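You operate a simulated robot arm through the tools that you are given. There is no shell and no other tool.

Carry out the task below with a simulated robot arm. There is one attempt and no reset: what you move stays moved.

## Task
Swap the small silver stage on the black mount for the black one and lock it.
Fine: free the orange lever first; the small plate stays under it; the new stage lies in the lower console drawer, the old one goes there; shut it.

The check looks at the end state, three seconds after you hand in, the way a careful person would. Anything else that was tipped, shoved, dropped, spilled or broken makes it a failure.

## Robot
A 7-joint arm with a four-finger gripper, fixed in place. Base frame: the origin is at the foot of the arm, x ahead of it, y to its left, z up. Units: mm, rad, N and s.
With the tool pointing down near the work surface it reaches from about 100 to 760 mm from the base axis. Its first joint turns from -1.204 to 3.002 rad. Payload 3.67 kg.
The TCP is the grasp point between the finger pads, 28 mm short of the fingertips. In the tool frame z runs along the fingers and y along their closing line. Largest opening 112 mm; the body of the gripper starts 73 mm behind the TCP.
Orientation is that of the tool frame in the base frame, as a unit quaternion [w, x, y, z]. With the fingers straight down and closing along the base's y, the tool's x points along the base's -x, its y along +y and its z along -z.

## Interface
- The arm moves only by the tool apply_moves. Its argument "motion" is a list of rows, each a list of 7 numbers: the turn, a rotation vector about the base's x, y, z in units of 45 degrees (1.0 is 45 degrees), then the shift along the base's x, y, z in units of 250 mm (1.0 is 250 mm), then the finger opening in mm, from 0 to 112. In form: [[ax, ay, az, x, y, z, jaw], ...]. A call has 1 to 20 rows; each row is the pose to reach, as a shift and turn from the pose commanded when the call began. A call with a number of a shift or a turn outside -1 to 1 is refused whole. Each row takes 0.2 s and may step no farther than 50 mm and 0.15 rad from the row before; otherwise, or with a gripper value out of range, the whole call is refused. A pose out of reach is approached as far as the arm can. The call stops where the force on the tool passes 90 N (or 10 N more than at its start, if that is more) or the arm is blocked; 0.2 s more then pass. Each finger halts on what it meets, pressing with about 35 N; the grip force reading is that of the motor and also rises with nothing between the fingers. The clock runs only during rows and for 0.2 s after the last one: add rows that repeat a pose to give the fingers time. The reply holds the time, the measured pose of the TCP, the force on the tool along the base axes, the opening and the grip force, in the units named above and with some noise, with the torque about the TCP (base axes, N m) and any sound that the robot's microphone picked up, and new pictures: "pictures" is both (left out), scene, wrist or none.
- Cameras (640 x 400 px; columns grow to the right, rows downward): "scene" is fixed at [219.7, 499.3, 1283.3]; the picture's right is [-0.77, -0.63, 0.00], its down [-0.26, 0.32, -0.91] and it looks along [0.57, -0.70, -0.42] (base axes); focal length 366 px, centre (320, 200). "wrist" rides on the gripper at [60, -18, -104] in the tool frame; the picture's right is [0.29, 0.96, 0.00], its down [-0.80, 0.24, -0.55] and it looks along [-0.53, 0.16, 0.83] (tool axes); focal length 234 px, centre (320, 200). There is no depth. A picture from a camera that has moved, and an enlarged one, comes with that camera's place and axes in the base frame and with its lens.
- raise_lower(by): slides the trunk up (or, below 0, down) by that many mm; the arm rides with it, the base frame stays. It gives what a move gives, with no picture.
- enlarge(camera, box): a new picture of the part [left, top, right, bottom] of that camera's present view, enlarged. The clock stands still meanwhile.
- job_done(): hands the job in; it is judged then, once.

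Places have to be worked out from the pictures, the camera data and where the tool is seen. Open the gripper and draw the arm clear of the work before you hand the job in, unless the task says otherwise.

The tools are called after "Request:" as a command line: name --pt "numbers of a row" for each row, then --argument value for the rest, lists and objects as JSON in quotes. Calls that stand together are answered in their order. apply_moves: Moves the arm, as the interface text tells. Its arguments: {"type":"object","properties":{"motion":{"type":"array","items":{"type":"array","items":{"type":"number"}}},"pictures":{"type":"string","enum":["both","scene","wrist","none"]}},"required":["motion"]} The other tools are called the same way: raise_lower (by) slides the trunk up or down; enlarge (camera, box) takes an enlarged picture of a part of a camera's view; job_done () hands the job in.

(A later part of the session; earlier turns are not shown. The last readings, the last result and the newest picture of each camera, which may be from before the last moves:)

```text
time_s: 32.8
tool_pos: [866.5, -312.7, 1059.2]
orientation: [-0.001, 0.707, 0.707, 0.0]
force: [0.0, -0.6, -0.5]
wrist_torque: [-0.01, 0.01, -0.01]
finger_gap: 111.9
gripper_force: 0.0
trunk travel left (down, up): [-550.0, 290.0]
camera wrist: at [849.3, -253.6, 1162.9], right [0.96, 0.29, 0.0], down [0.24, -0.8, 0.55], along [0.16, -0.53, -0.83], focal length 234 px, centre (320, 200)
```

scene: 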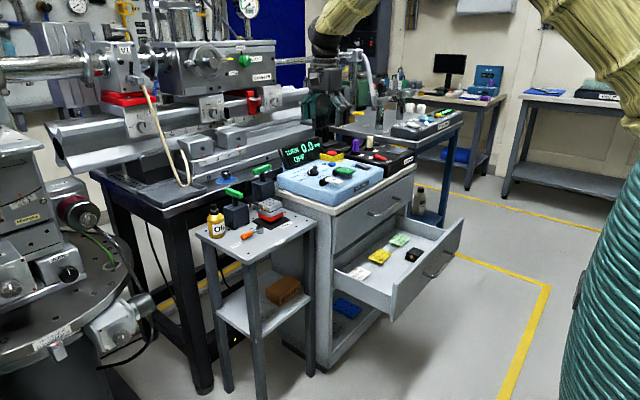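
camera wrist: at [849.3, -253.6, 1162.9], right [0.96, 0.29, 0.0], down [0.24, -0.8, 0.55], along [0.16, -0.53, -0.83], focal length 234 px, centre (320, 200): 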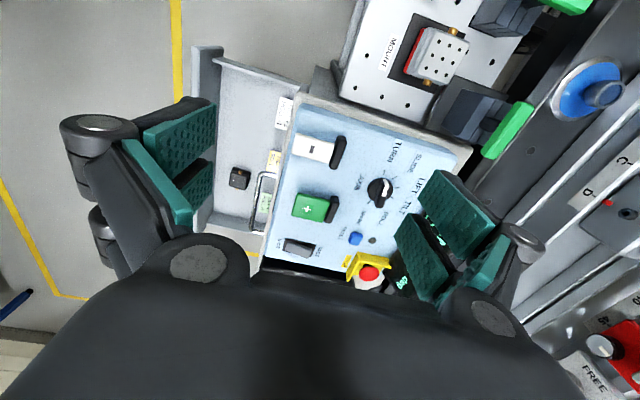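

I continue to a position straight above the silver stage, then check the alignment from the wrist view.

Request:
apply_moves --pt "0 0 0 0.14 0.09 0 112" --pt "0 0 0 0.28 0.18 -0.05 112" --pt "0 0 0 0.42 0.27 -0.15 112" --pt "0 0 0 0.54 0.35 -0.25 112" --pt "0 0 0 0.575 0.37 -0.4 112"

Request:
enlarge --camera "wrist" --box '[220, 90, 420, 240]'

```text
time_s: 34.0
tool_pos: [1010.7, -220.5, 958.1]
orientation: [-0.001, 0.707, 0.707, 0.001]
force: [0.0, -0.4, 0.7]
wrist_torque: [0.01, 0.01, 0.01]
finger_gap: 112.0
gripper_force: 0.0
trunk travel left (down, up): [-550.0, 290.0]
camera wrist: at [993.0, -161.6, 1061.2], right [0.96, 0.29, 0.0], down [0.24, -0.8, 0.55], along [0.16, -0.53, -0.83], focal length 234 px, centre (320, 200)
```

scene: 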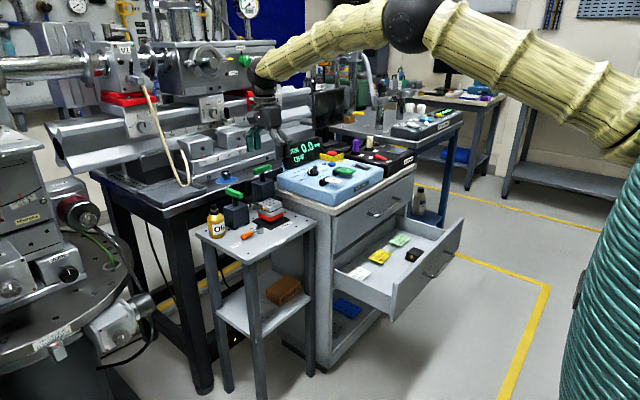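
wrist: 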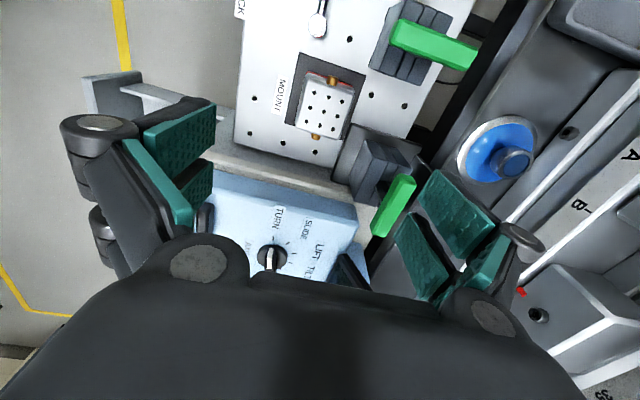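

```text
2.67 times, centred on (320, 165) of wrist
camera zoom: at [993.0, -161.6, 1061.2], right [0.96, 0.29, 0.0], down [0.24, -0.8, 0.55], along [0.16, -0.53, -0.83], focal length 624 px, centre (320, 293)
```

zoom: 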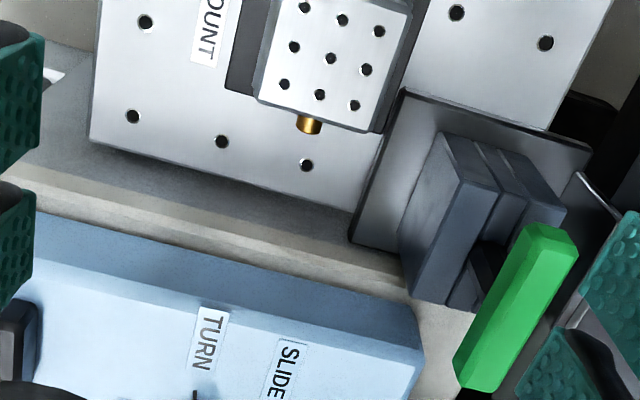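

From this view the stage centre comes out at ≈(1015,-222) with top z≈779. I descend to z≈860 with a narrower opening and check again before straddling it.

Request:
apply_moves --pt "0 0 0 0.01 -0.006 -0.12 100" --pt "0 0 0 0.018 -0.006 -0.24 92" --pt "0 0 0 0.018 -0.006 -0.34 92" --pt "0 0 0 0.018 -0.006 -0.4 92"

Request:
enlarge --camera "wrist" --box '[220, 60, 420, 210]'

Request:
enlarge --camera "scene" --box '[220, 170, 310, 250]'

```text
time_s: 35.0
tool_pos: [1012.4, -220.9, 859.7]
orientation: [-0.001, 0.707, 0.707, 0.0]
force: [-0.9, -0.2, -0.3]
wrist_torque: [-0.01, 0.04, 0.03]
finger_gap: 91.9
gripper_force: 0.1
trunk travel left (down, up): [-550.0, 290.0]
camera wrist: at [995.5, -162.1, 962.3], right [0.96, 0.29, 0.0], down [0.24, -0.8, 0.55], along [0.16, -0.53, -0.83], focal length 234 px, centre (320, 200)
```

scene: 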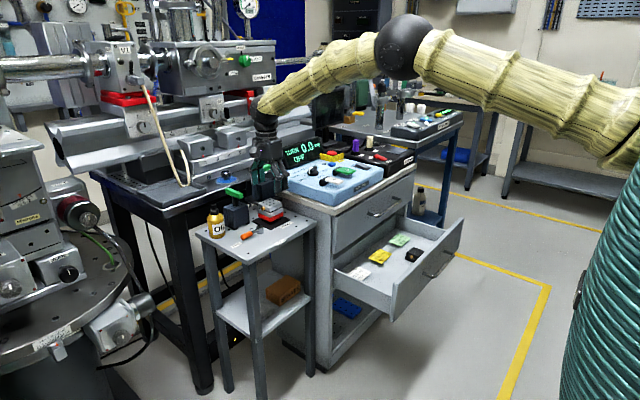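
wrist: 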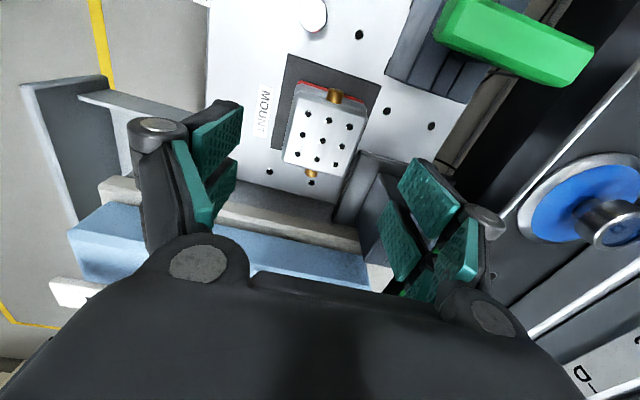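

```text
2.67 times, centred on (320, 135) of wrist
camera zoom: at [995.5, -162.1, 962.3], right [0.96, 0.29, 0.0], down [0.24, -0.8, 0.55], along [0.16, -0.53, -0.83], focal length 624 px, centre (320, 373)
```

zoom: 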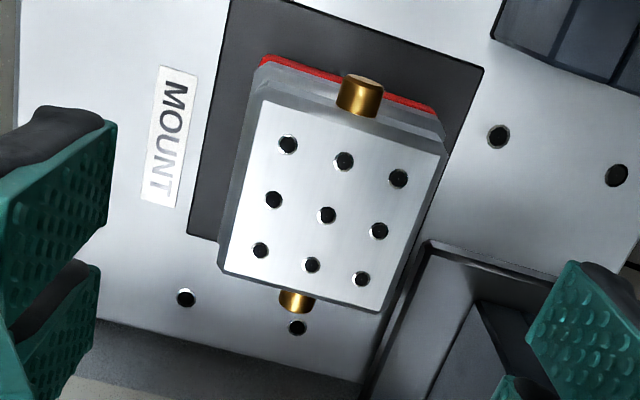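

```text
5.00 times, centred on (265, 210) of scene
camera zoom: at [219.7, 499.3, 1283.3], right [-0.77, -0.63, 0.0], down [-0.26, 0.32, -0.91], along [0.57, -0.7, -0.42], focal length 1828 px, centre (595, 150)
```

zoom: 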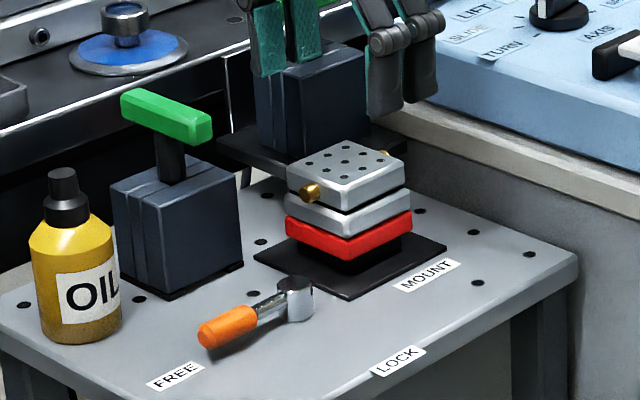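

The stage's top face centres at ≈(1016,-223). I need the exact layer heights (red plate top) so I don't clamp the red plate; I zoom in on the stack from the scene camera.

Request:
enlarge --camera "scene" --box '[256, 190, 296, 230]'

```text
10.00 times, centred on (276, 210) of scene
camera zoom: at [219.7, 499.3, 1283.3], right [-0.77, -0.63, 0.0], down [-0.26, 0.32, -0.91], along [0.57, -0.7, -0.42], focal length 3655 px, centre (760, 100)
```

zoom: 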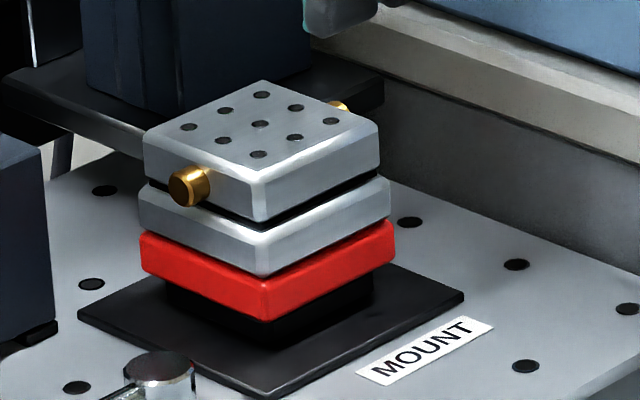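

Layer heights from the picture: red plate z≈731–745, silver lower plate 746–758, silver top plate 764–778. I descend around the stage to TCP z≈779 (tips ≈751, clear of the red plate) with the fingers open.

Request:
apply_moves --pt "0 0 0 0.014 -0.009 -0.08 92" --pt "0 0 0 0.014 -0.009 -0.16 92" --pt "0 0 0 0.014 -0.009 -0.24 92" --pt "0 0 0 0.014 -0.009 -0.29 92" --pt "0 0 0 0.014 -0.009 -0.322 92"

Request:
enlarge --camera "scene" --box '[250, 175, 300, 230]'

Request:
enlarge --camera "wrist" --box '[170, 60, 470, 260]'

```text
time_s: 36.2
tool_pos: [1016.8, -221.1, 782.9]
orientation: [-0.001, 0.707, 0.708, 0.002]
force: [-1.5, 7.6, 2.6]
wrist_torque: [-0.31, -0.2, 0.45]
finger_gap: 92.1
gripper_force: 0.0
trunk travel left (down, up): [-550.0, 290.0]
camera wrist: at [999.6, -162.3, 885.3], right [0.96, 0.29, 0.0], down [0.24, -0.8, 0.55], along [0.16, -0.53, -0.83], focal length 234 px, centre (320, 200)
```

scene: 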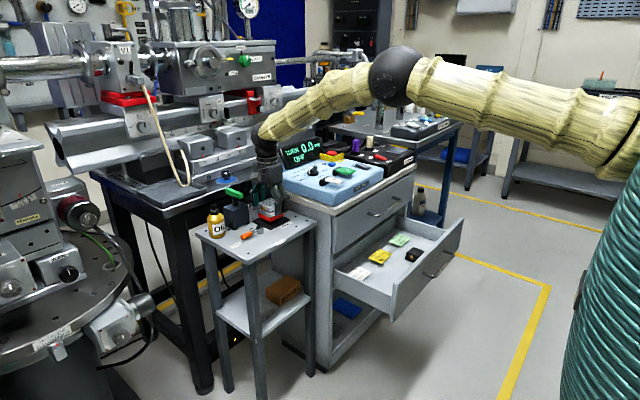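
wrist: 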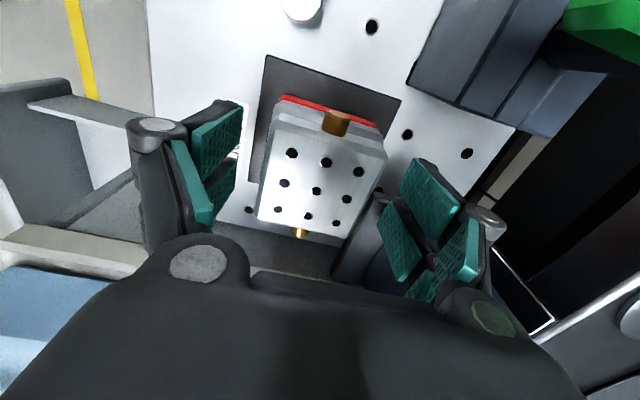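

```text
7.27 times, centred on (275, 202) of scene
camera zoom: at [219.7, 499.3, 1283.3], right [-0.77, -0.63, 0.0], down [-0.26, 0.32, -0.91], along [0.57, -0.7, -0.42], focal length 2658 px, centre (647, 182)
```

zoom: 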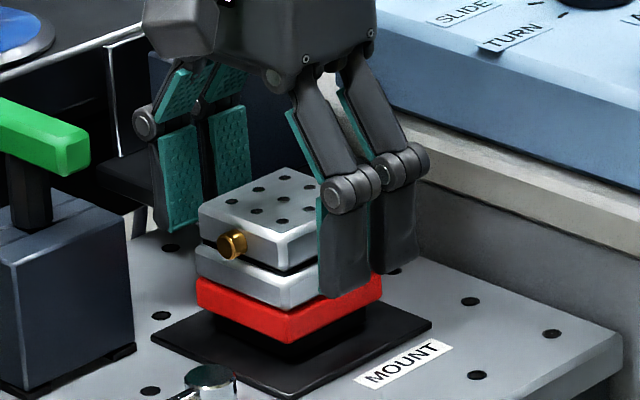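

```text
2.00 times, centred on (320, 160) of wrist
camera zoom: at [999.6, -162.3, 885.3], right [0.96, 0.29, 0.0], down [0.24, -0.8, 0.55], along [0.16, -0.53, -0.83], focal length 468 px, centre (320, 280)
```

zoom: 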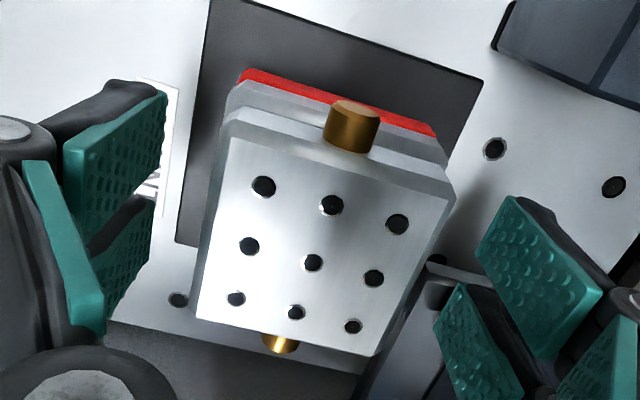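

A slight contact shows (7.6 N along +y); the torque places it near (1076,-243,816), i.e. the +x finger's knuckle brushing the dark block with the crosswise green handle. I narrow the opening to draw that finger away and shift a little to +y.

Request:
apply_moves --pt "0 0 0 0 0 0 80" --pt "0 0 0 0 0.01 0 72" --pt "0 0 0 0 0.03 0 72"

Request:
enlarge --camera "wrist" --box '[170, 60, 470, 260]'

Request:
enlarge --camera "scene" --box '[220, 160, 310, 230]'

```text
time_s: 37.0
tool_pos: [1016.6, -215.5, 782.4]
orientation: [0.0, 0.707, 0.707, 0.002]
force: [1.4, -4.0, 7.2]
wrist_torque: [-0.26, -0.33, -0.16]
finger_gap: 74.6
gripper_force: 2.2
trunk travel left (down, up): [-550.0, 290.0]
camera wrist: at [998.8, -155.5, 885.0], right [0.96, 0.29, 0.0], down [0.24, -0.8, 0.55], along [0.16, -0.53, -0.83], focal length 234 px, centre (320, 200)
```

scene: 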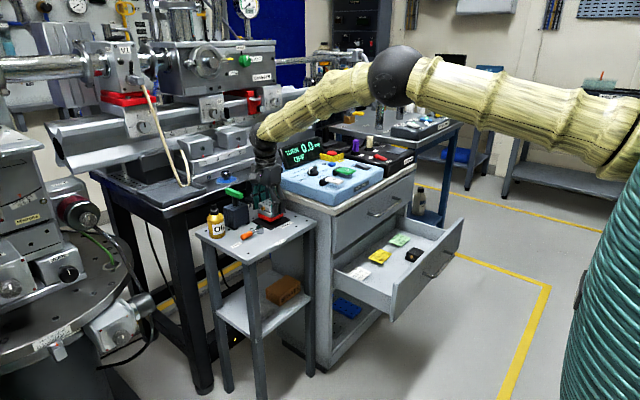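
wrist: 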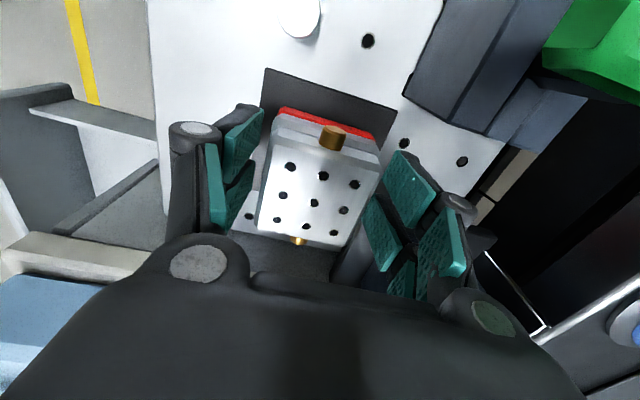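

```text
2.00 times, centred on (320, 160) of wrist
camera zoom: at [998.8, -155.5, 885.0], right [0.96, 0.29, 0.0], down [0.24, -0.8, 0.55], along [0.16, -0.53, -0.83], focal length 468 px, centre (320, 280)
```

zoom: 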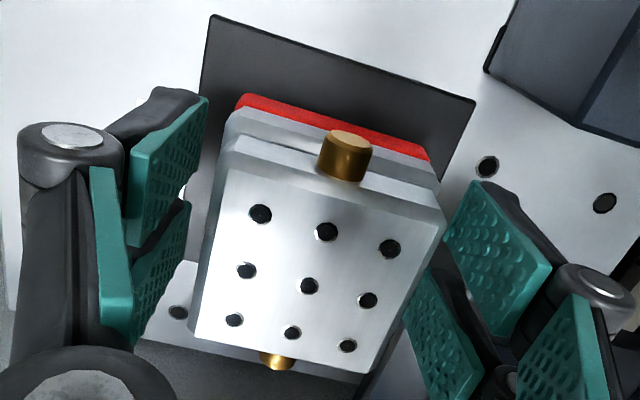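

```text
5.71 times, centred on (265, 195) of scene
camera zoom: at [219.7, 499.3, 1283.3], right [-0.77, -0.63, 0.0], down [-0.26, 0.32, -0.91], along [0.57, -0.7, -0.42], focal length 2089 px, centre (634, 229)
```

zoom: 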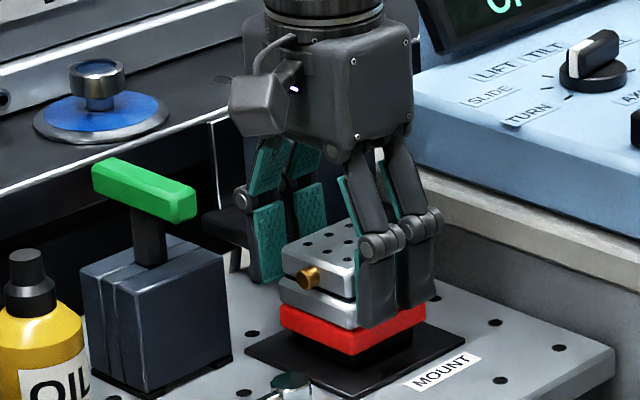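

The +x finger tip is resting lightly (7 N up) on the corner of the dark slab behind the mount, whose top I now put at z≈752. I rise about 9 mm so the tips clear it and will grip only the silver top plate (z 764–778).

Request:
apply_moves --pt "0 0 0 0 0 0.02 74" --pt "0 0 0 0 0 0.036 72" --pt "0 0 0 0 0 0.036 72"

Request:
enlarge --camera "scene" --box '[256, 185, 296, 225]'

```text
time_s: 37.8
tool_pos: [1015.7, -215.0, 791.2]
orientation: [-0.001, 0.707, 0.707, 0.001]
force: [0.4, 0.3, 0.9]
wrist_torque: [-0.02, -0.03, -0.03]
finger_gap: 72.0
gripper_force: 0.1
trunk travel left (down, up): [-550.0, 290.0]
camera wrist: at [998.8, -155.6, 893.6], right [0.96, 0.29, 0.0], down [0.24, -0.8, 0.55], along [0.16, -0.53, -0.83], focal length 234 px, centre (320, 200)
```

scene: 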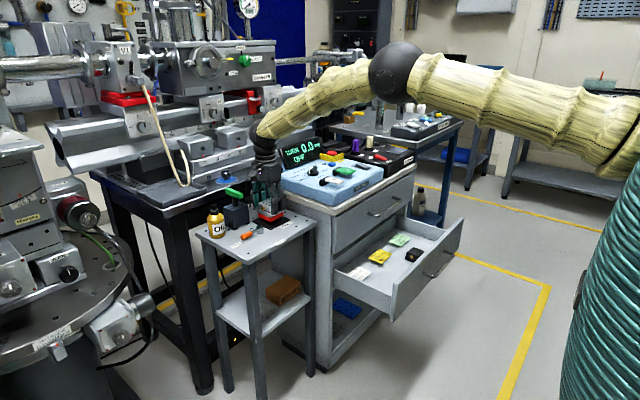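
wrist: 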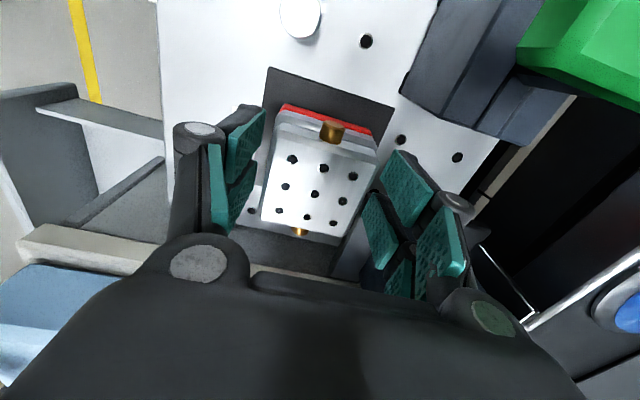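

```text
10.00 times, centred on (276, 205) of scene
camera zoom: at [219.7, 499.3, 1283.3], right [-0.77, -0.63, 0.0], down [-0.26, 0.32, -0.91], along [0.57, -0.7, -0.42], focal length 3655 px, centre (760, 150)
```

zoom: 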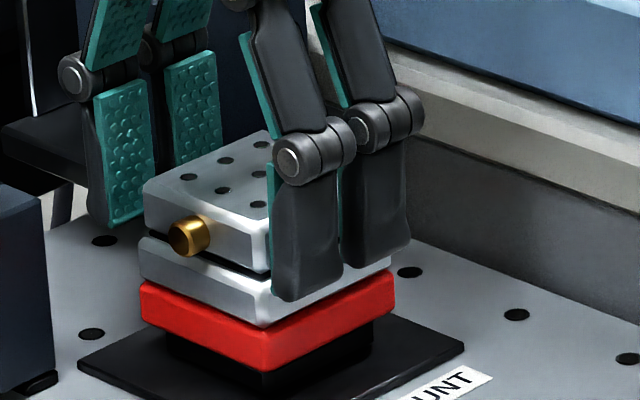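

Free again (no force). Each finger is in fact a pair of prongs spanning ≈±27 mm, which explains the touches. I lower 4 mm, shift 4 mm to -y to sit better on the stage, and close on the silver top plate.

Request:
apply_moves --pt "0 0 0 0.003 -0.016 -0.014 72" --pt "0 0 0 0.003 -0.016 -0.014 72" --pt "0 0 0 0.003 -0.016 -0.014 0" --pt "0 0 0 0.003 -0.016 -0.014 0" --pt "0 0 0 0.003 -0.016 -0.014 0"

Request:
enlarge --camera "scene" --box '[256, 185, 296, 225]'

```text
time_s: 39.0
tool_pos: [1017.1, -219.1, 788.6]
orientation: [0.0, 0.707, 0.707, 0.0]
force: [-15.0, 1.5, 0.6]
wrist_torque: [0.05, 0.57, -0.06]
finger_gap: 59.7
gripper_force: 35.0
trunk travel left (down, up): [-550.0, 290.0]
camera wrist: at [998.5, -160.2, 891.1], right [0.96, 0.29, 0.0], down [0.24, -0.8, 0.55], along [0.16, -0.53, -0.83], focal length 234 px, centre (320, 200)
```

scene: 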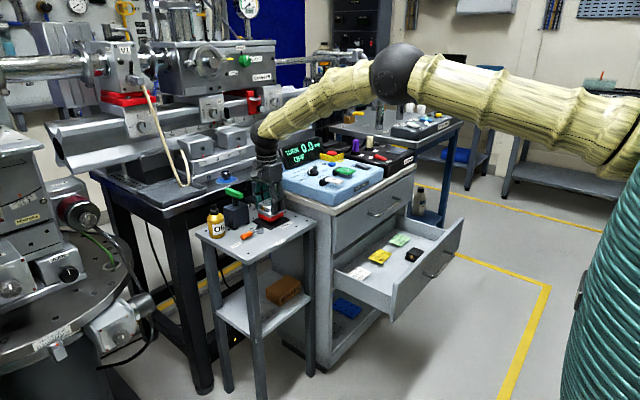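
wrist: 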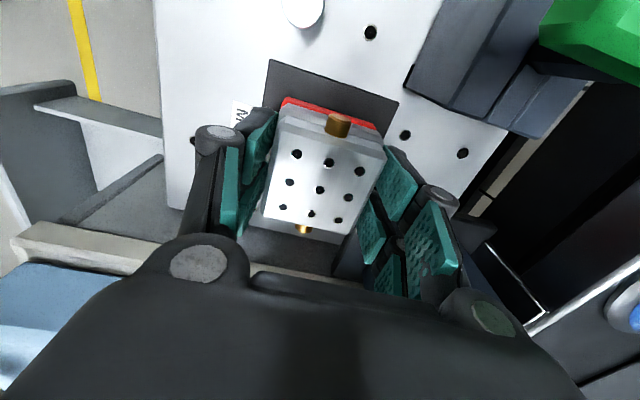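

```text
10.00 times, centred on (276, 205) of scene
camera zoom: at [219.7, 499.3, 1283.3], right [-0.77, -0.63, 0.0], down [-0.26, 0.32, -0.91], along [0.57, -0.7, -0.42], focal length 3655 px, centre (760, 150)
```

zoom: 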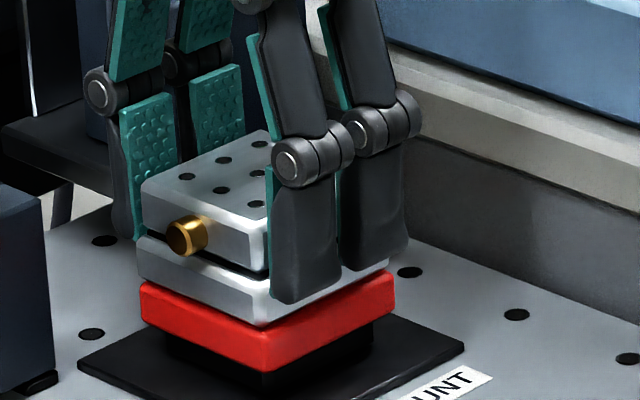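

Gripped at 59.7 mm with a sideways load of 15 N along -x, so I relax the tool by ~1.5 mm toward -x and lift slowly 10 mm to see whether only the silver stage comes.

Request:
apply_moves --pt "0 0 0 -0.006 0 0 0" --pt "0 0 0 -0.006 0 0.008 0" --pt "0 0 0 -0.006 0 0.016 0" --pt "0 0 0 -0.006 0 0.028 0" --pt "0 0 0 -0.006 0 0.04 0"

Request:
enlarge --camera "scene" --box '[256, 185, 296, 225]'

```text
time_s: 40.2
tool_pos: [1015.0, -219.3, 796.3]
orientation: [0.0, 0.707, 0.707, 0.001]
force: [0.6, 0.0, -3.5]
wrist_torque: [0.0, -0.01, 0.01]
finger_gap: 60.1
gripper_force: 35.0
trunk travel left (down, up): [-550.0, 290.0]
camera wrist: at [998.3, -160.4, 900.0], right [0.96, 0.29, 0.0], down [0.24, -0.8, 0.55], along [0.16, -0.53, -0.83], focal length 234 px, centre (320, 200)
```

scene: 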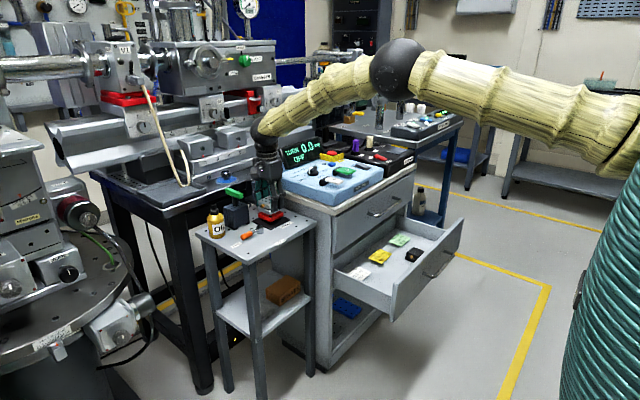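
wrist: 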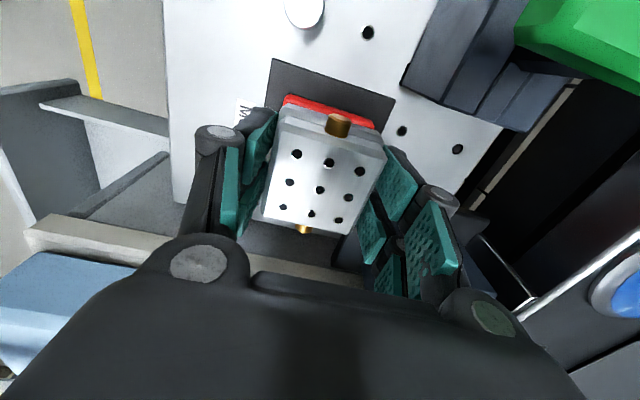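

```text
10.00 times, centred on (276, 205) of scene
camera zoom: at [219.7, 499.3, 1283.3], right [-0.77, -0.63, 0.0], down [-0.26, 0.32, -0.91], along [0.57, -0.7, -0.42], focal length 3655 px, centre (760, 150)
```

zoom: 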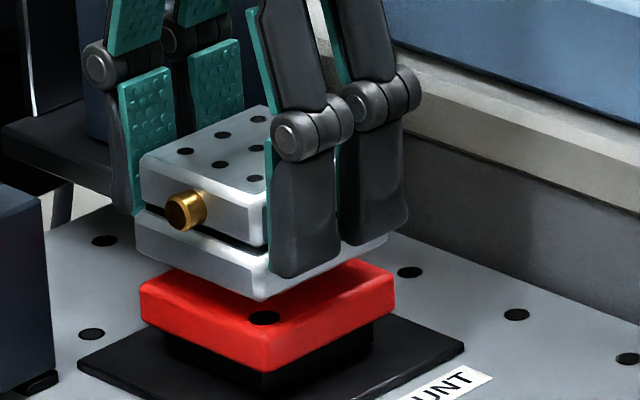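

Only the silver stage came up (weight ≈3.5 N) and the red plate stays on the mount. I note the seated grip pose as TCP ≈(1015.6,-219,788.5), and lift on to clear height.

Request:
apply_moves --pt "0 0 0 0 0 0.08 0" --pt "0 0 0 0 0 0.2 0" --pt "0 0 0 0 0 0.34 0" --pt "0 0 0 0 0 0.5 0" --pt "0 0 0 0 0 0.66 0" --pt "0 0 0 0 0 0.82 0" --pt "0 0 0 0 0 0.96 0"

Request:
enlarge --camera "scene" --box '[250, 185, 300, 235]'

Request:
enlarge --camera "wrist" --box '[220, 30, 460, 190]'

```text
time_s: 41.8
tool_pos: [1012.7, -219.5, 1036.0]
orientation: [0.0, 0.707, 0.707, 0.001]
force: [-0.4, 0.2, -2.1]
wrist_torque: [0.04, -0.02, -0.01]
finger_gap: 59.6
gripper_force: 35.2
trunk travel left (down, up): [-550.0, 290.0]
camera wrist: at [995.7, -160.5, 1139.0], right [0.96, 0.29, 0.0], down [0.24, -0.8, 0.55], along [0.16, -0.53, -0.83], focal length 234 px, centre (320, 200)
```

scene: 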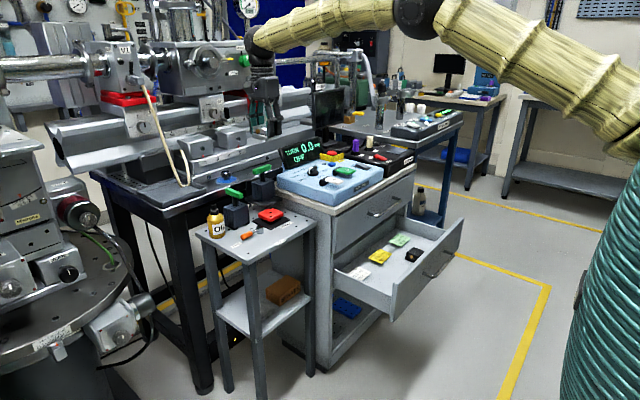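
wrist: 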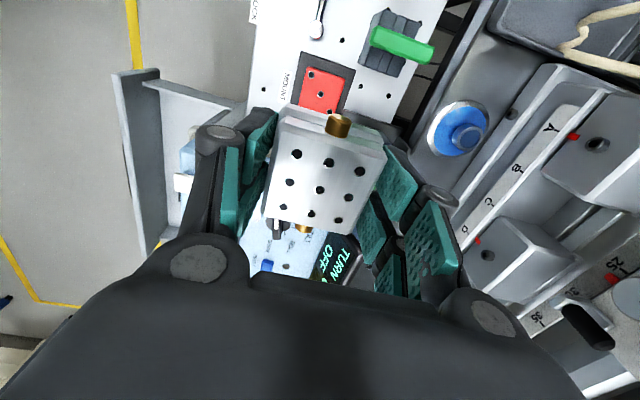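

```text
8.00 times, centred on (275, 210) of scene
camera zoom: at [219.7, 499.3, 1283.3], right [-0.77, -0.63, 0.0], down [-0.26, 0.32, -0.91], along [0.57, -0.7, -0.42], focal length 2924 px, centre (680, 120)
```

zoom: 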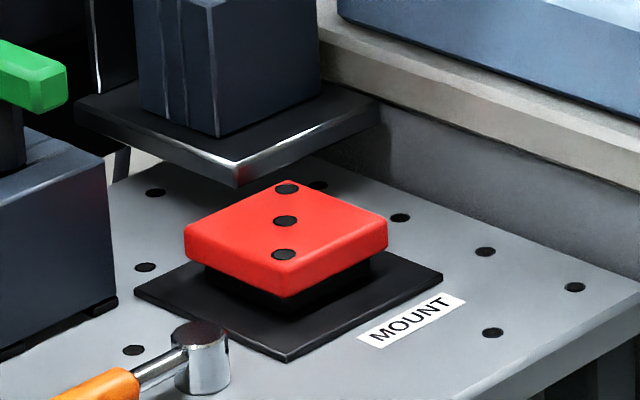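

```text
2.50 times, centred on (340, 110) of wrist
camera zoom: at [995.7, -160.5, 1139.0], right [0.96, 0.29, 0.0], down [0.24, -0.8, 0.55], along [0.16, -0.53, -0.83], focal length 585 px, centre (270, 425)
```

zoom: 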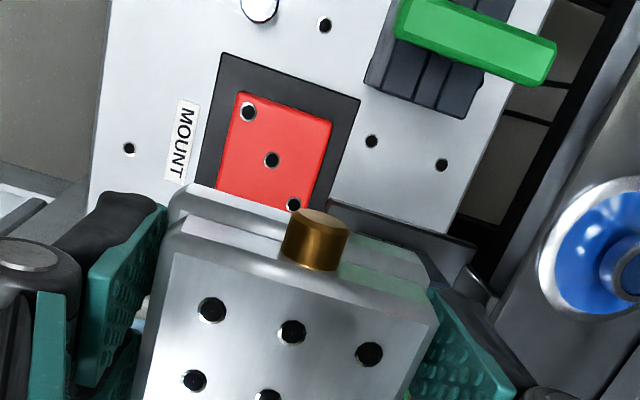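

Red plate centre reads ≈(1014.5,-222), undisturbed. I carry the silver stage at z≈1060 toward the drawer.

Request:
apply_moves --pt "0 0 0 -0.06 -0.064 0.08 0" --pt "0 0 0 -0.18 -0.19 0.1 0" --pt "0 0 0 -0.3 -0.318 0.1 0" --pt "0 0 0 -0.42 -0.446 0.1 0" --pt "0 0 0 -0.54 -0.574 0.1 0" --pt "0 0 0 -0.66 -0.7 0.1 0" --pictures "none"

Request:
apply_moves --pt "0 0 0 -0.12 -0.128 0 0" --pt "0 0 0 -0.24 -0.256 0 0" --pt "0 0 0 -0.36 -0.384 0 0" --pt "0 0 0 -0.48 -0.512 0 0" --pt "0 0 0 -0.58 -0.64 0 0" --pt "0 0 0 -0.6 -0.68 0 0"

```text
time_s: 43.2
tool_pos: [849.1, -393.5, 1062.9]
orientation: [0.0, 0.707, 0.707, 0.002]
force: [0.6, -0.2, -3.3]
wrist_torque: [0.02, -0.06, 0.01]
finger_gap: 59.7
gripper_force: 35.2
trunk travel left (down, up): [-550.0, 290.0]
```

```text
time_s: 44.6
tool_pos: [702.4, -565.5, 1062.6]
orientation: [-0.001, 0.707, 0.707, 0.001]
force: [0.6, 0.4, -2.0]
wrist_torque: [0.02, 0.02, -0.02]
finger_gap: 59.9
gripper_force: 35.0
trunk travel left (down, up): [-550.0, 290.0]
camera wrist: at [685.1, -505.5, 1164.8], right [0.96, 0.29, 0.0], down [0.24, -0.8, 0.55], along [0.16, -0.53, -0.83], focal length 234 px, centre (320, 200)
```

scene: 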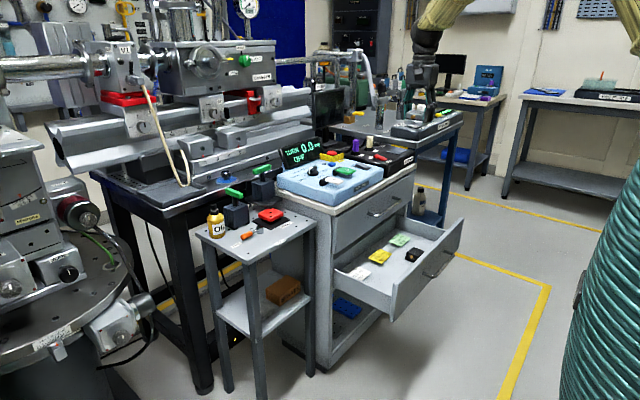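
wrist: 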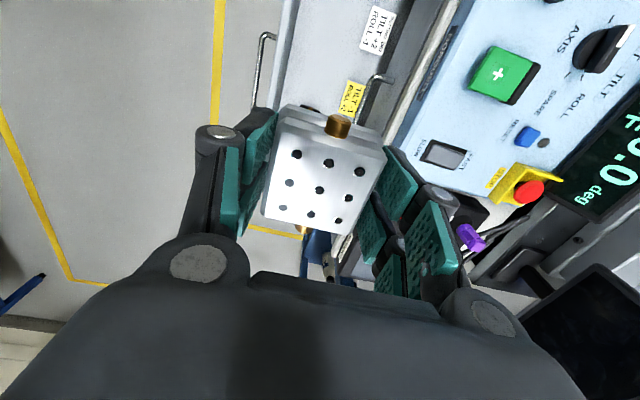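

The stage is over the open drawer at (702,-565). I lower the trunk 300 mm; all parts of the gripper stay ≥25 mm in front of the console's worktop and upper handle.

Request:
raise_lower --by -300

Request:
apply_moves --pt "0 0 0 -0.02 0.02 -0.04 0" --pt "0 0 0 -0.028 0.02 -0.12 0" --pt "0 0 0 -0.028 0.02 -0.2 0" --pt "0 0 0 -0.028 0.02 -0.28 0" --pt "0 0 0 -0.028 0.02 -0.36 0"

Request:
enlarge --camera "scene" --box '[340, 150, 480, 300]'

```text
time_s: 47.6
tool_pos: [703.5, -563.8, 762.4]
orientation: [-0.001, 0.706, 0.708, 0.0]
force: [0.0, 0.1, -2.5]
wrist_torque: [0.01, 0.01, 0.0]
finger_gap: 59.5
gripper_force: 34.7
trunk travel left (down, up): [-250.0, 590.0]
```

```text
time_s: 48.8
tool_pos: [694.5, -558.9, 670.3]
orientation: [-0.001, 0.707, 0.707, 0.001]
force: [0.3, -0.2, -2.4]
wrist_torque: [0.01, -0.02, -0.02]
finger_gap: 59.8
gripper_force: 35.1
trunk travel left (down, up): [-250.0, 590.0]
camera wrist: at [678.4, -499.6, 773.4], right [0.96, 0.29, 0.0], down [0.24, -0.8, 0.55], along [0.16, -0.53, -0.83], focal length 234 px, centre (320, 200)
```

scene: 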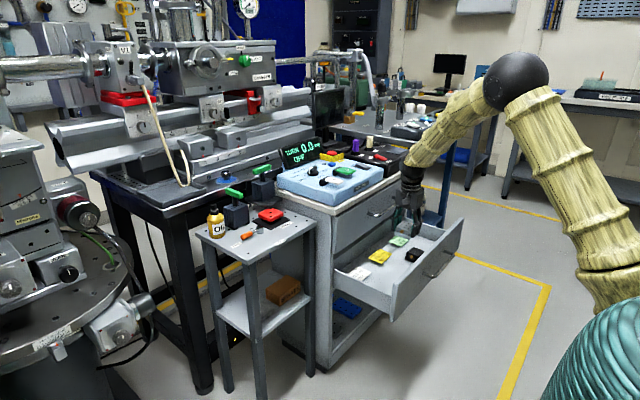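
wrist: 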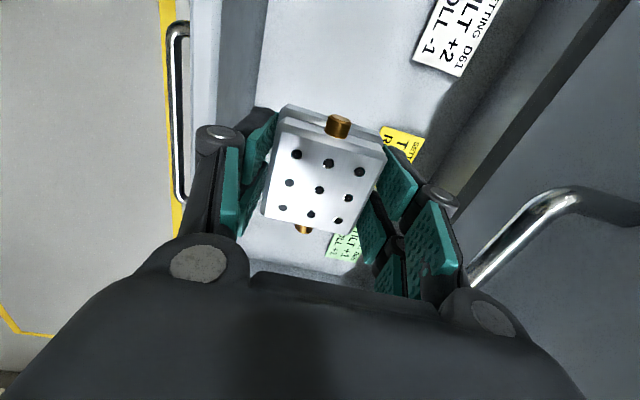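

```text
2.67 times, centred on (410, 225) of scene
camera zoom: at [219.7, 499.3, 1283.3], right [-0.77, -0.63, 0.0], down [-0.26, 0.32, -0.91], along [0.57, -0.7, -0.42], focal length 975 px, centre (80, 133)
```

zoom: 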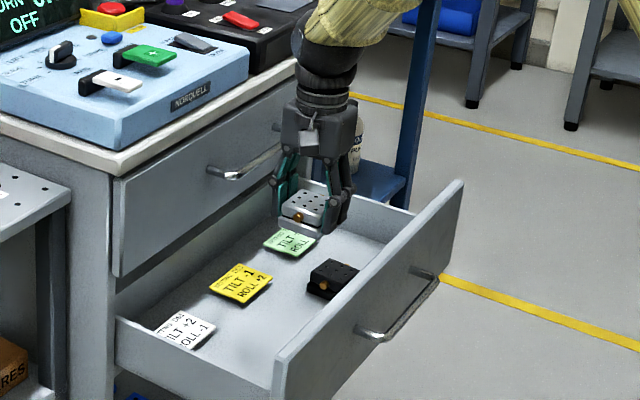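

Everything looks clear: front panel to the left, upper handle to the right. I descend into the drawer to TCP z≈508 (stage bottom ≈465), still above the floor.

Request:
apply_moves --pt "0 0 0 0 0 -0.12 0" --pt "0 0 0 0 0 -0.24 0" --pt "0 0 0 0 0 -0.36 0" --pt "0 0 0 0 0 -0.48 0" --pt "0 0 0 0 0 -0.58 0" --pt "0 0 0 0 0 -0.64 0"

Request:
enlarge --camera "scene" --box '[360, 180, 460, 290]'

```text
time_s: 50.2
tool_pos: [696.9, -558.7, 512.0]
orientation: [-0.001, 0.707, 0.708, 0.001]
force: [-0.1, -0.5, -2.9]
wrist_torque: [-0.01, 0.0, -0.01]
finger_gap: 59.9
gripper_force: 35.4
trunk travel left (down, up): [-250.0, 590.0]
camera wrist: at [679.5, -500.4, 614.7], right [0.96, 0.29, 0.0], down [0.24, -0.8, 0.55], along [0.16, -0.53, -0.83], focal length 234 px, centre (320, 200)
```

scene: 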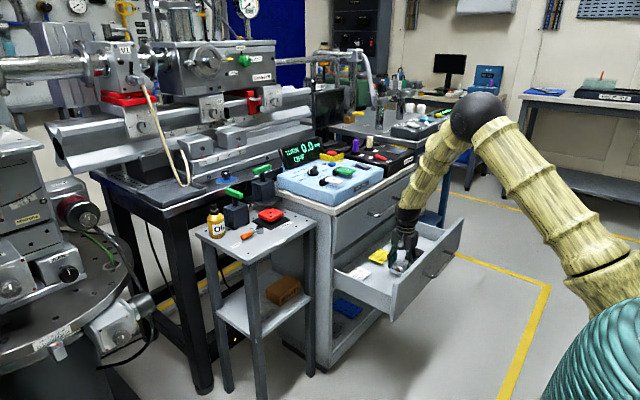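
wrist: 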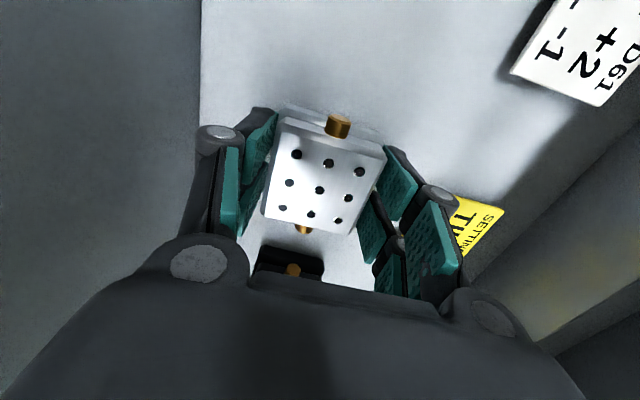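

```text
3.64 times, centred on (410, 235) of scene
camera zoom: at [219.7, 499.3, 1283.3], right [-0.77, -0.63, 0.0], down [-0.26, 0.32, -0.91], along [0.57, -0.7, -0.42], focal length 1329 px, centre (-7, 73)
```

zoom: 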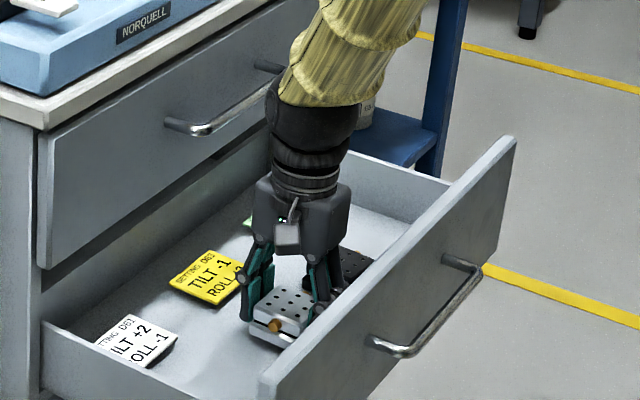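

Stage bottom is ≈469, with the yellow card ≥40 mm from the fingers. I lower a further 14 mm, then feel for the floor in small steps.

Request:
apply_moves --pt "0 0 0 0 0 -0.02 0" --pt "0 0 0 0 0 -0.04 0" --pt "0 0 0 0 0 -0.06 0" --pictures "none"

Request:
apply_moves --pt "0 0 0 0 0 -0.008 0" --pt "0 0 0 0 0 -0.012 0" --pictures "none"

```text
time_s: 51.0
tool_pos: [697.2, -559.3, 499.5]
orientation: [0.001, 0.707, 0.707, 0.001]
force: [1.4, 0.2, 13.1]
wrist_torque: [0.38, 0.41, 0.01]
finger_gap: 60.1
gripper_force: 35.1
trunk travel left (down, up): [-250.0, 590.0]
```

```text
time_s: 51.6
tool_pos: [696.3, -558.9, 497.1]
orientation: [0.002, 0.707, 0.707, 0.001]
force: [1.7, -3.0, 26.5]
wrist_torque: [0.01, 0.01, 0.19]
finger_gap: 59.8
gripper_force: 34.9
trunk travel left (down, up): [-250.0, 590.0]
```

The stage is down (26 N); floor contact began near TCP z≈500. I ease up by ~3 mm and open the fingers to 76 mm.

Request:
apply_moves --pt "0 0 0 0 0 0.01 0" --pt "0 0 0 0 0 0.01 64" --pt "0 0 0 0 0 0.01 72" --pt "0 0 0 0 0 0.01 78" --pt "0 0 0 0 0 0.01 78"

Request:
enlarge --camera "scene" --box '[360, 200, 460, 290]'

```text
time_s: 52.8
tool_pos: [696.0, -559.4, 496.6]
orientation: [-0.001, 0.707, 0.707, 0.001]
force: [0.2, 0.3, 0.4]
wrist_torque: [0.03, -0.01, -0.01]
finger_gap: 77.9
gripper_force: 0.2
trunk travel left (down, up): [-250.0, 590.0]
camera wrist: at [677.6, -500.3, 599.5], right [0.96, 0.29, 0.0], down [0.24, -0.8, 0.55], along [0.16, -0.53, -0.83], focal length 234 px, centre (320, 200)
```

scene: 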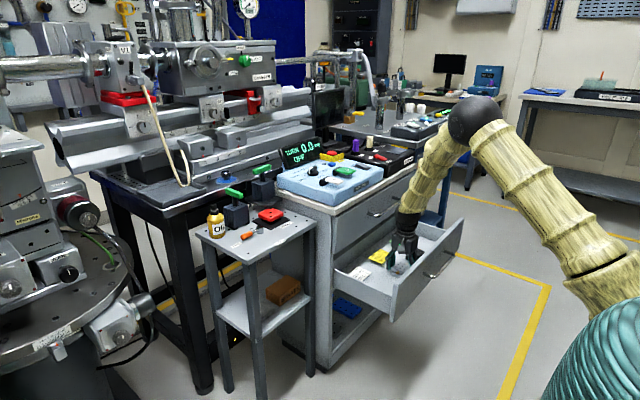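
wrist: 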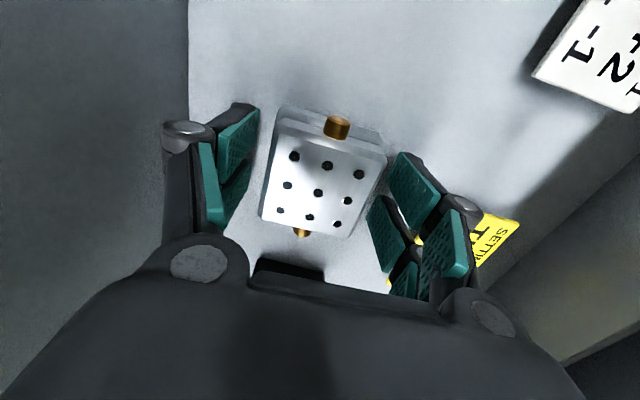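

```text
4.44 times, centred on (410, 245) of scene
camera zoom: at [219.7, 499.3, 1283.3], right [-0.77, -0.63, 0.0], down [-0.26, 0.32, -0.91], along [0.57, -0.7, -0.42], focal length 1624 px, centre (-80, 0)
```

zoom: 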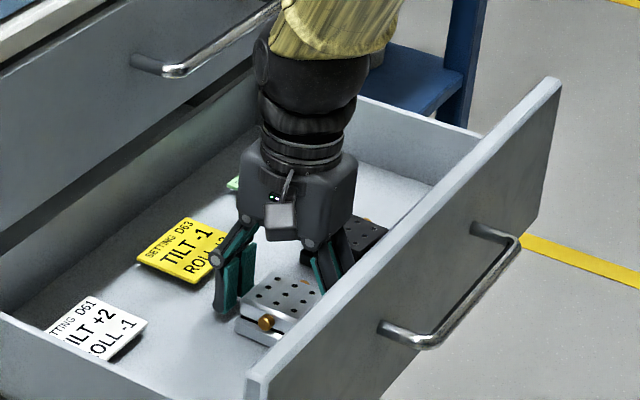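

The silver stage stands upright and free in the drawer, cards untouched. I rise straight up to z≈700 and look at the black stage for precise alignment.

Request:
apply_moves --pt "0 0 0 0 0 0.06 78" --pt "0 0 0 0 0 0.2 78" --pt "0 0 0 0 0 0.36 78" --pt "0 0 0 0 0 0.52 78" --pt "0 0 0 0 0 0.68 84" --pt "0 0 0 0 0 0.8 90"

Request:
enlarge --camera "wrist" --box '[220, 80, 420, 260]'

Request:
enlarge --camera "scene" --box '[370, 225, 440, 290]'

```text
time_s: 54.2
tool_pos: [692.2, -559.4, 698.3]
orientation: [-0.001, 0.707, 0.707, 0.001]
force: [-0.2, 1.3, 0.7]
wrist_torque: [0.01, 0.03, 0.01]
finger_gap: 90.2
gripper_force: 0.0
trunk travel left (down, up): [-250.0, 590.0]
camera wrist: at [675.8, -500.1, 800.3], right [0.96, 0.29, 0.0], down [0.24, -0.8, 0.55], along [0.16, -0.53, -0.83], focal length 234 px, centre (320, 200)
```

scene: 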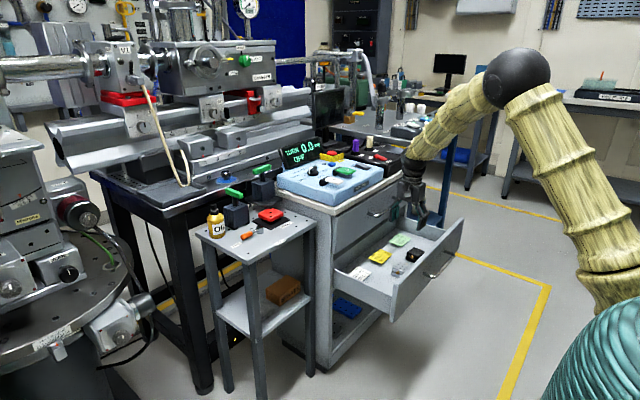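
wrist: 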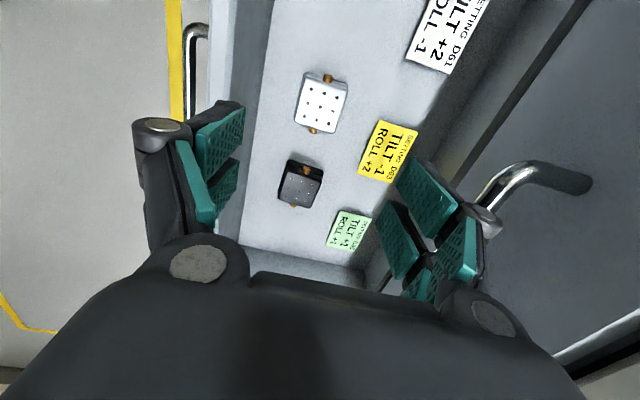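

```text
2.22 times, centred on (320, 170) of wrist
camera zoom: at [675.8, -500.1, 800.3], right [0.96, 0.29, 0.0], down [0.24, -0.8, 0.55], along [0.16, -0.53, -0.83], focal length 520 px, centre (320, 267)
```

zoom: 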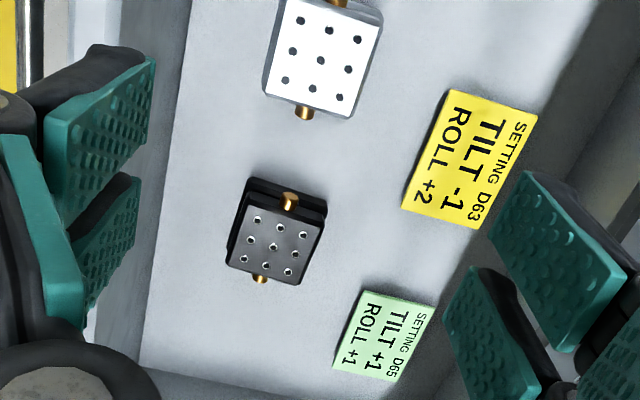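

```text
6.15 times, centred on (405, 258) of scene
camera zoom: at [219.7, 499.3, 1283.3], right [-0.77, -0.63, 0.0], down [-0.26, 0.32, -0.91], along [0.57, -0.7, -0.42], focal length 2249 px, centre (-203, -154)
```

zoom: 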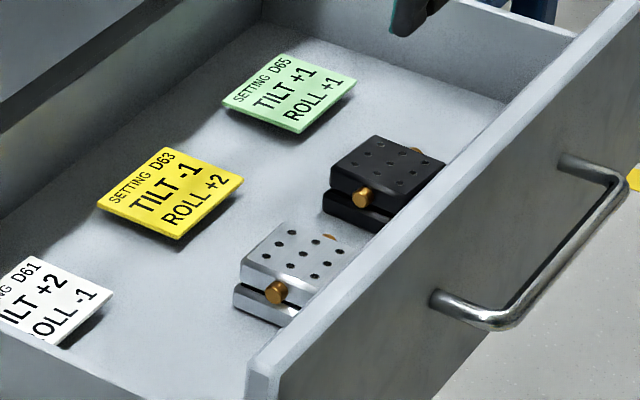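

Checking against the known silver position, the black stage centre is ≈(702.5,-693), top z≈485, yawed ≈-4.8° (clockwise). I turn the tool by that yaw and move over it, then verify before descending.

Request:
apply_moves --pt "0 0 -0.03 0.01 -0.12 0 84" --pt "0 0 -0.06 0.02 -0.26 -0.02 80" --pt "0 0 -0.09 0.035 -0.4 -0.1 80" --pt "0 0 -0.107 0.042 -0.5 -0.2 80" --pt "0 0 -0.107 0.043 -0.518 -0.32 80"

Request:
enlarge --camera "wrist" --box '[220, 40, 420, 210]'

Request:
enlarge --camera "scene" --box '[360, 180, 460, 290]'

```text
time_s: 55.4
tool_pos: [707.5, -689.4, 616.4]
orientation: [0.0, 0.736, 0.677, 0.001]
force: [-0.1, -0.4, -0.1]
wrist_torque: [-0.01, -0.04, 0.0]
finger_gap: 79.9
gripper_force: 0.0
trunk travel left (down, up): [-250.0, 590.0]
camera wrist: at [693.0, -628.8, 718.8], right [0.98, 0.21, 0.0], down [0.17, -0.82, 0.55], along [0.11, -0.54, -0.83], focal length 234 px, centre (320, 200)
```

scene: 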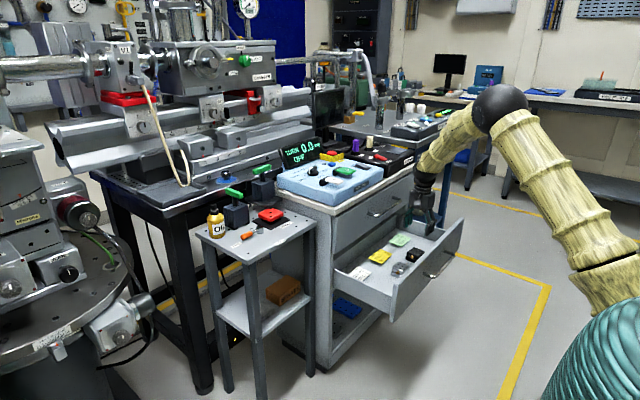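
wrist: 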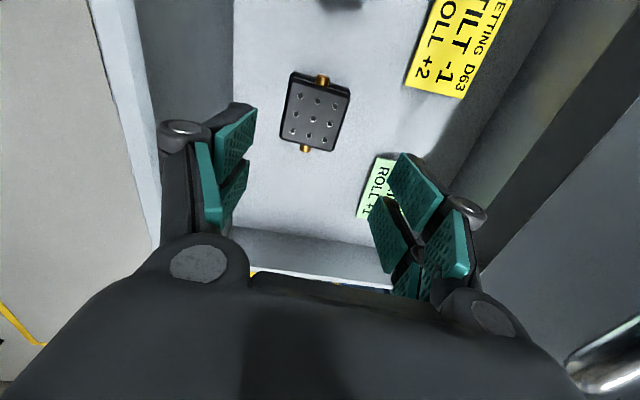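

```text
2.35 times, centred on (320, 125) of wrist
camera zoom: at [693.0, -628.8, 718.8], right [0.98, 0.21, 0.0], down [0.17, -0.82, 0.55], along [0.11, -0.54, -0.83], focal length 551 px, centre (320, 376)
```

zoom: 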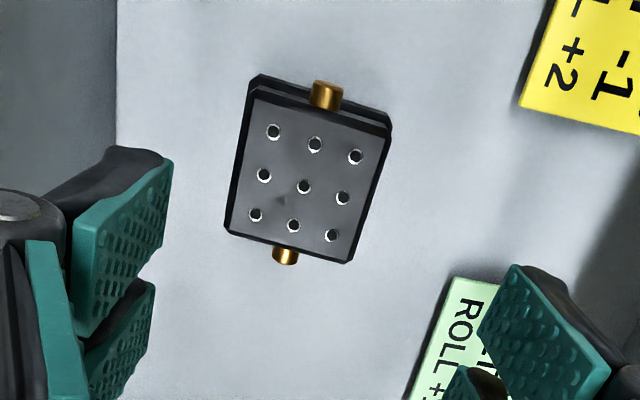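

```text
3.64 times, centred on (410, 235) of scene
camera zoom: at [219.7, 499.3, 1283.3], right [-0.77, -0.63, 0.0], down [-0.26, 0.32, -0.91], along [0.57, -0.7, -0.42], focal length 1329 px, centre (-7, 73)
```

zoom: 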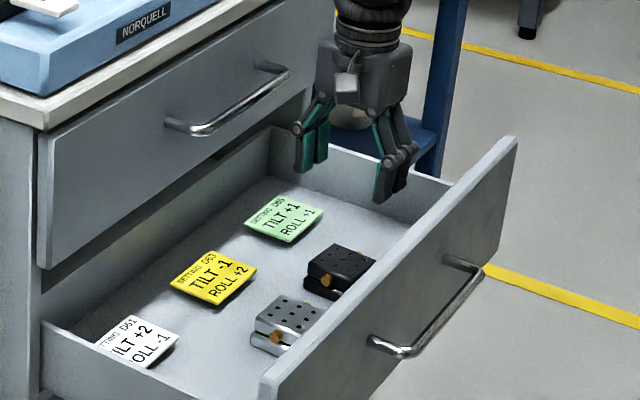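

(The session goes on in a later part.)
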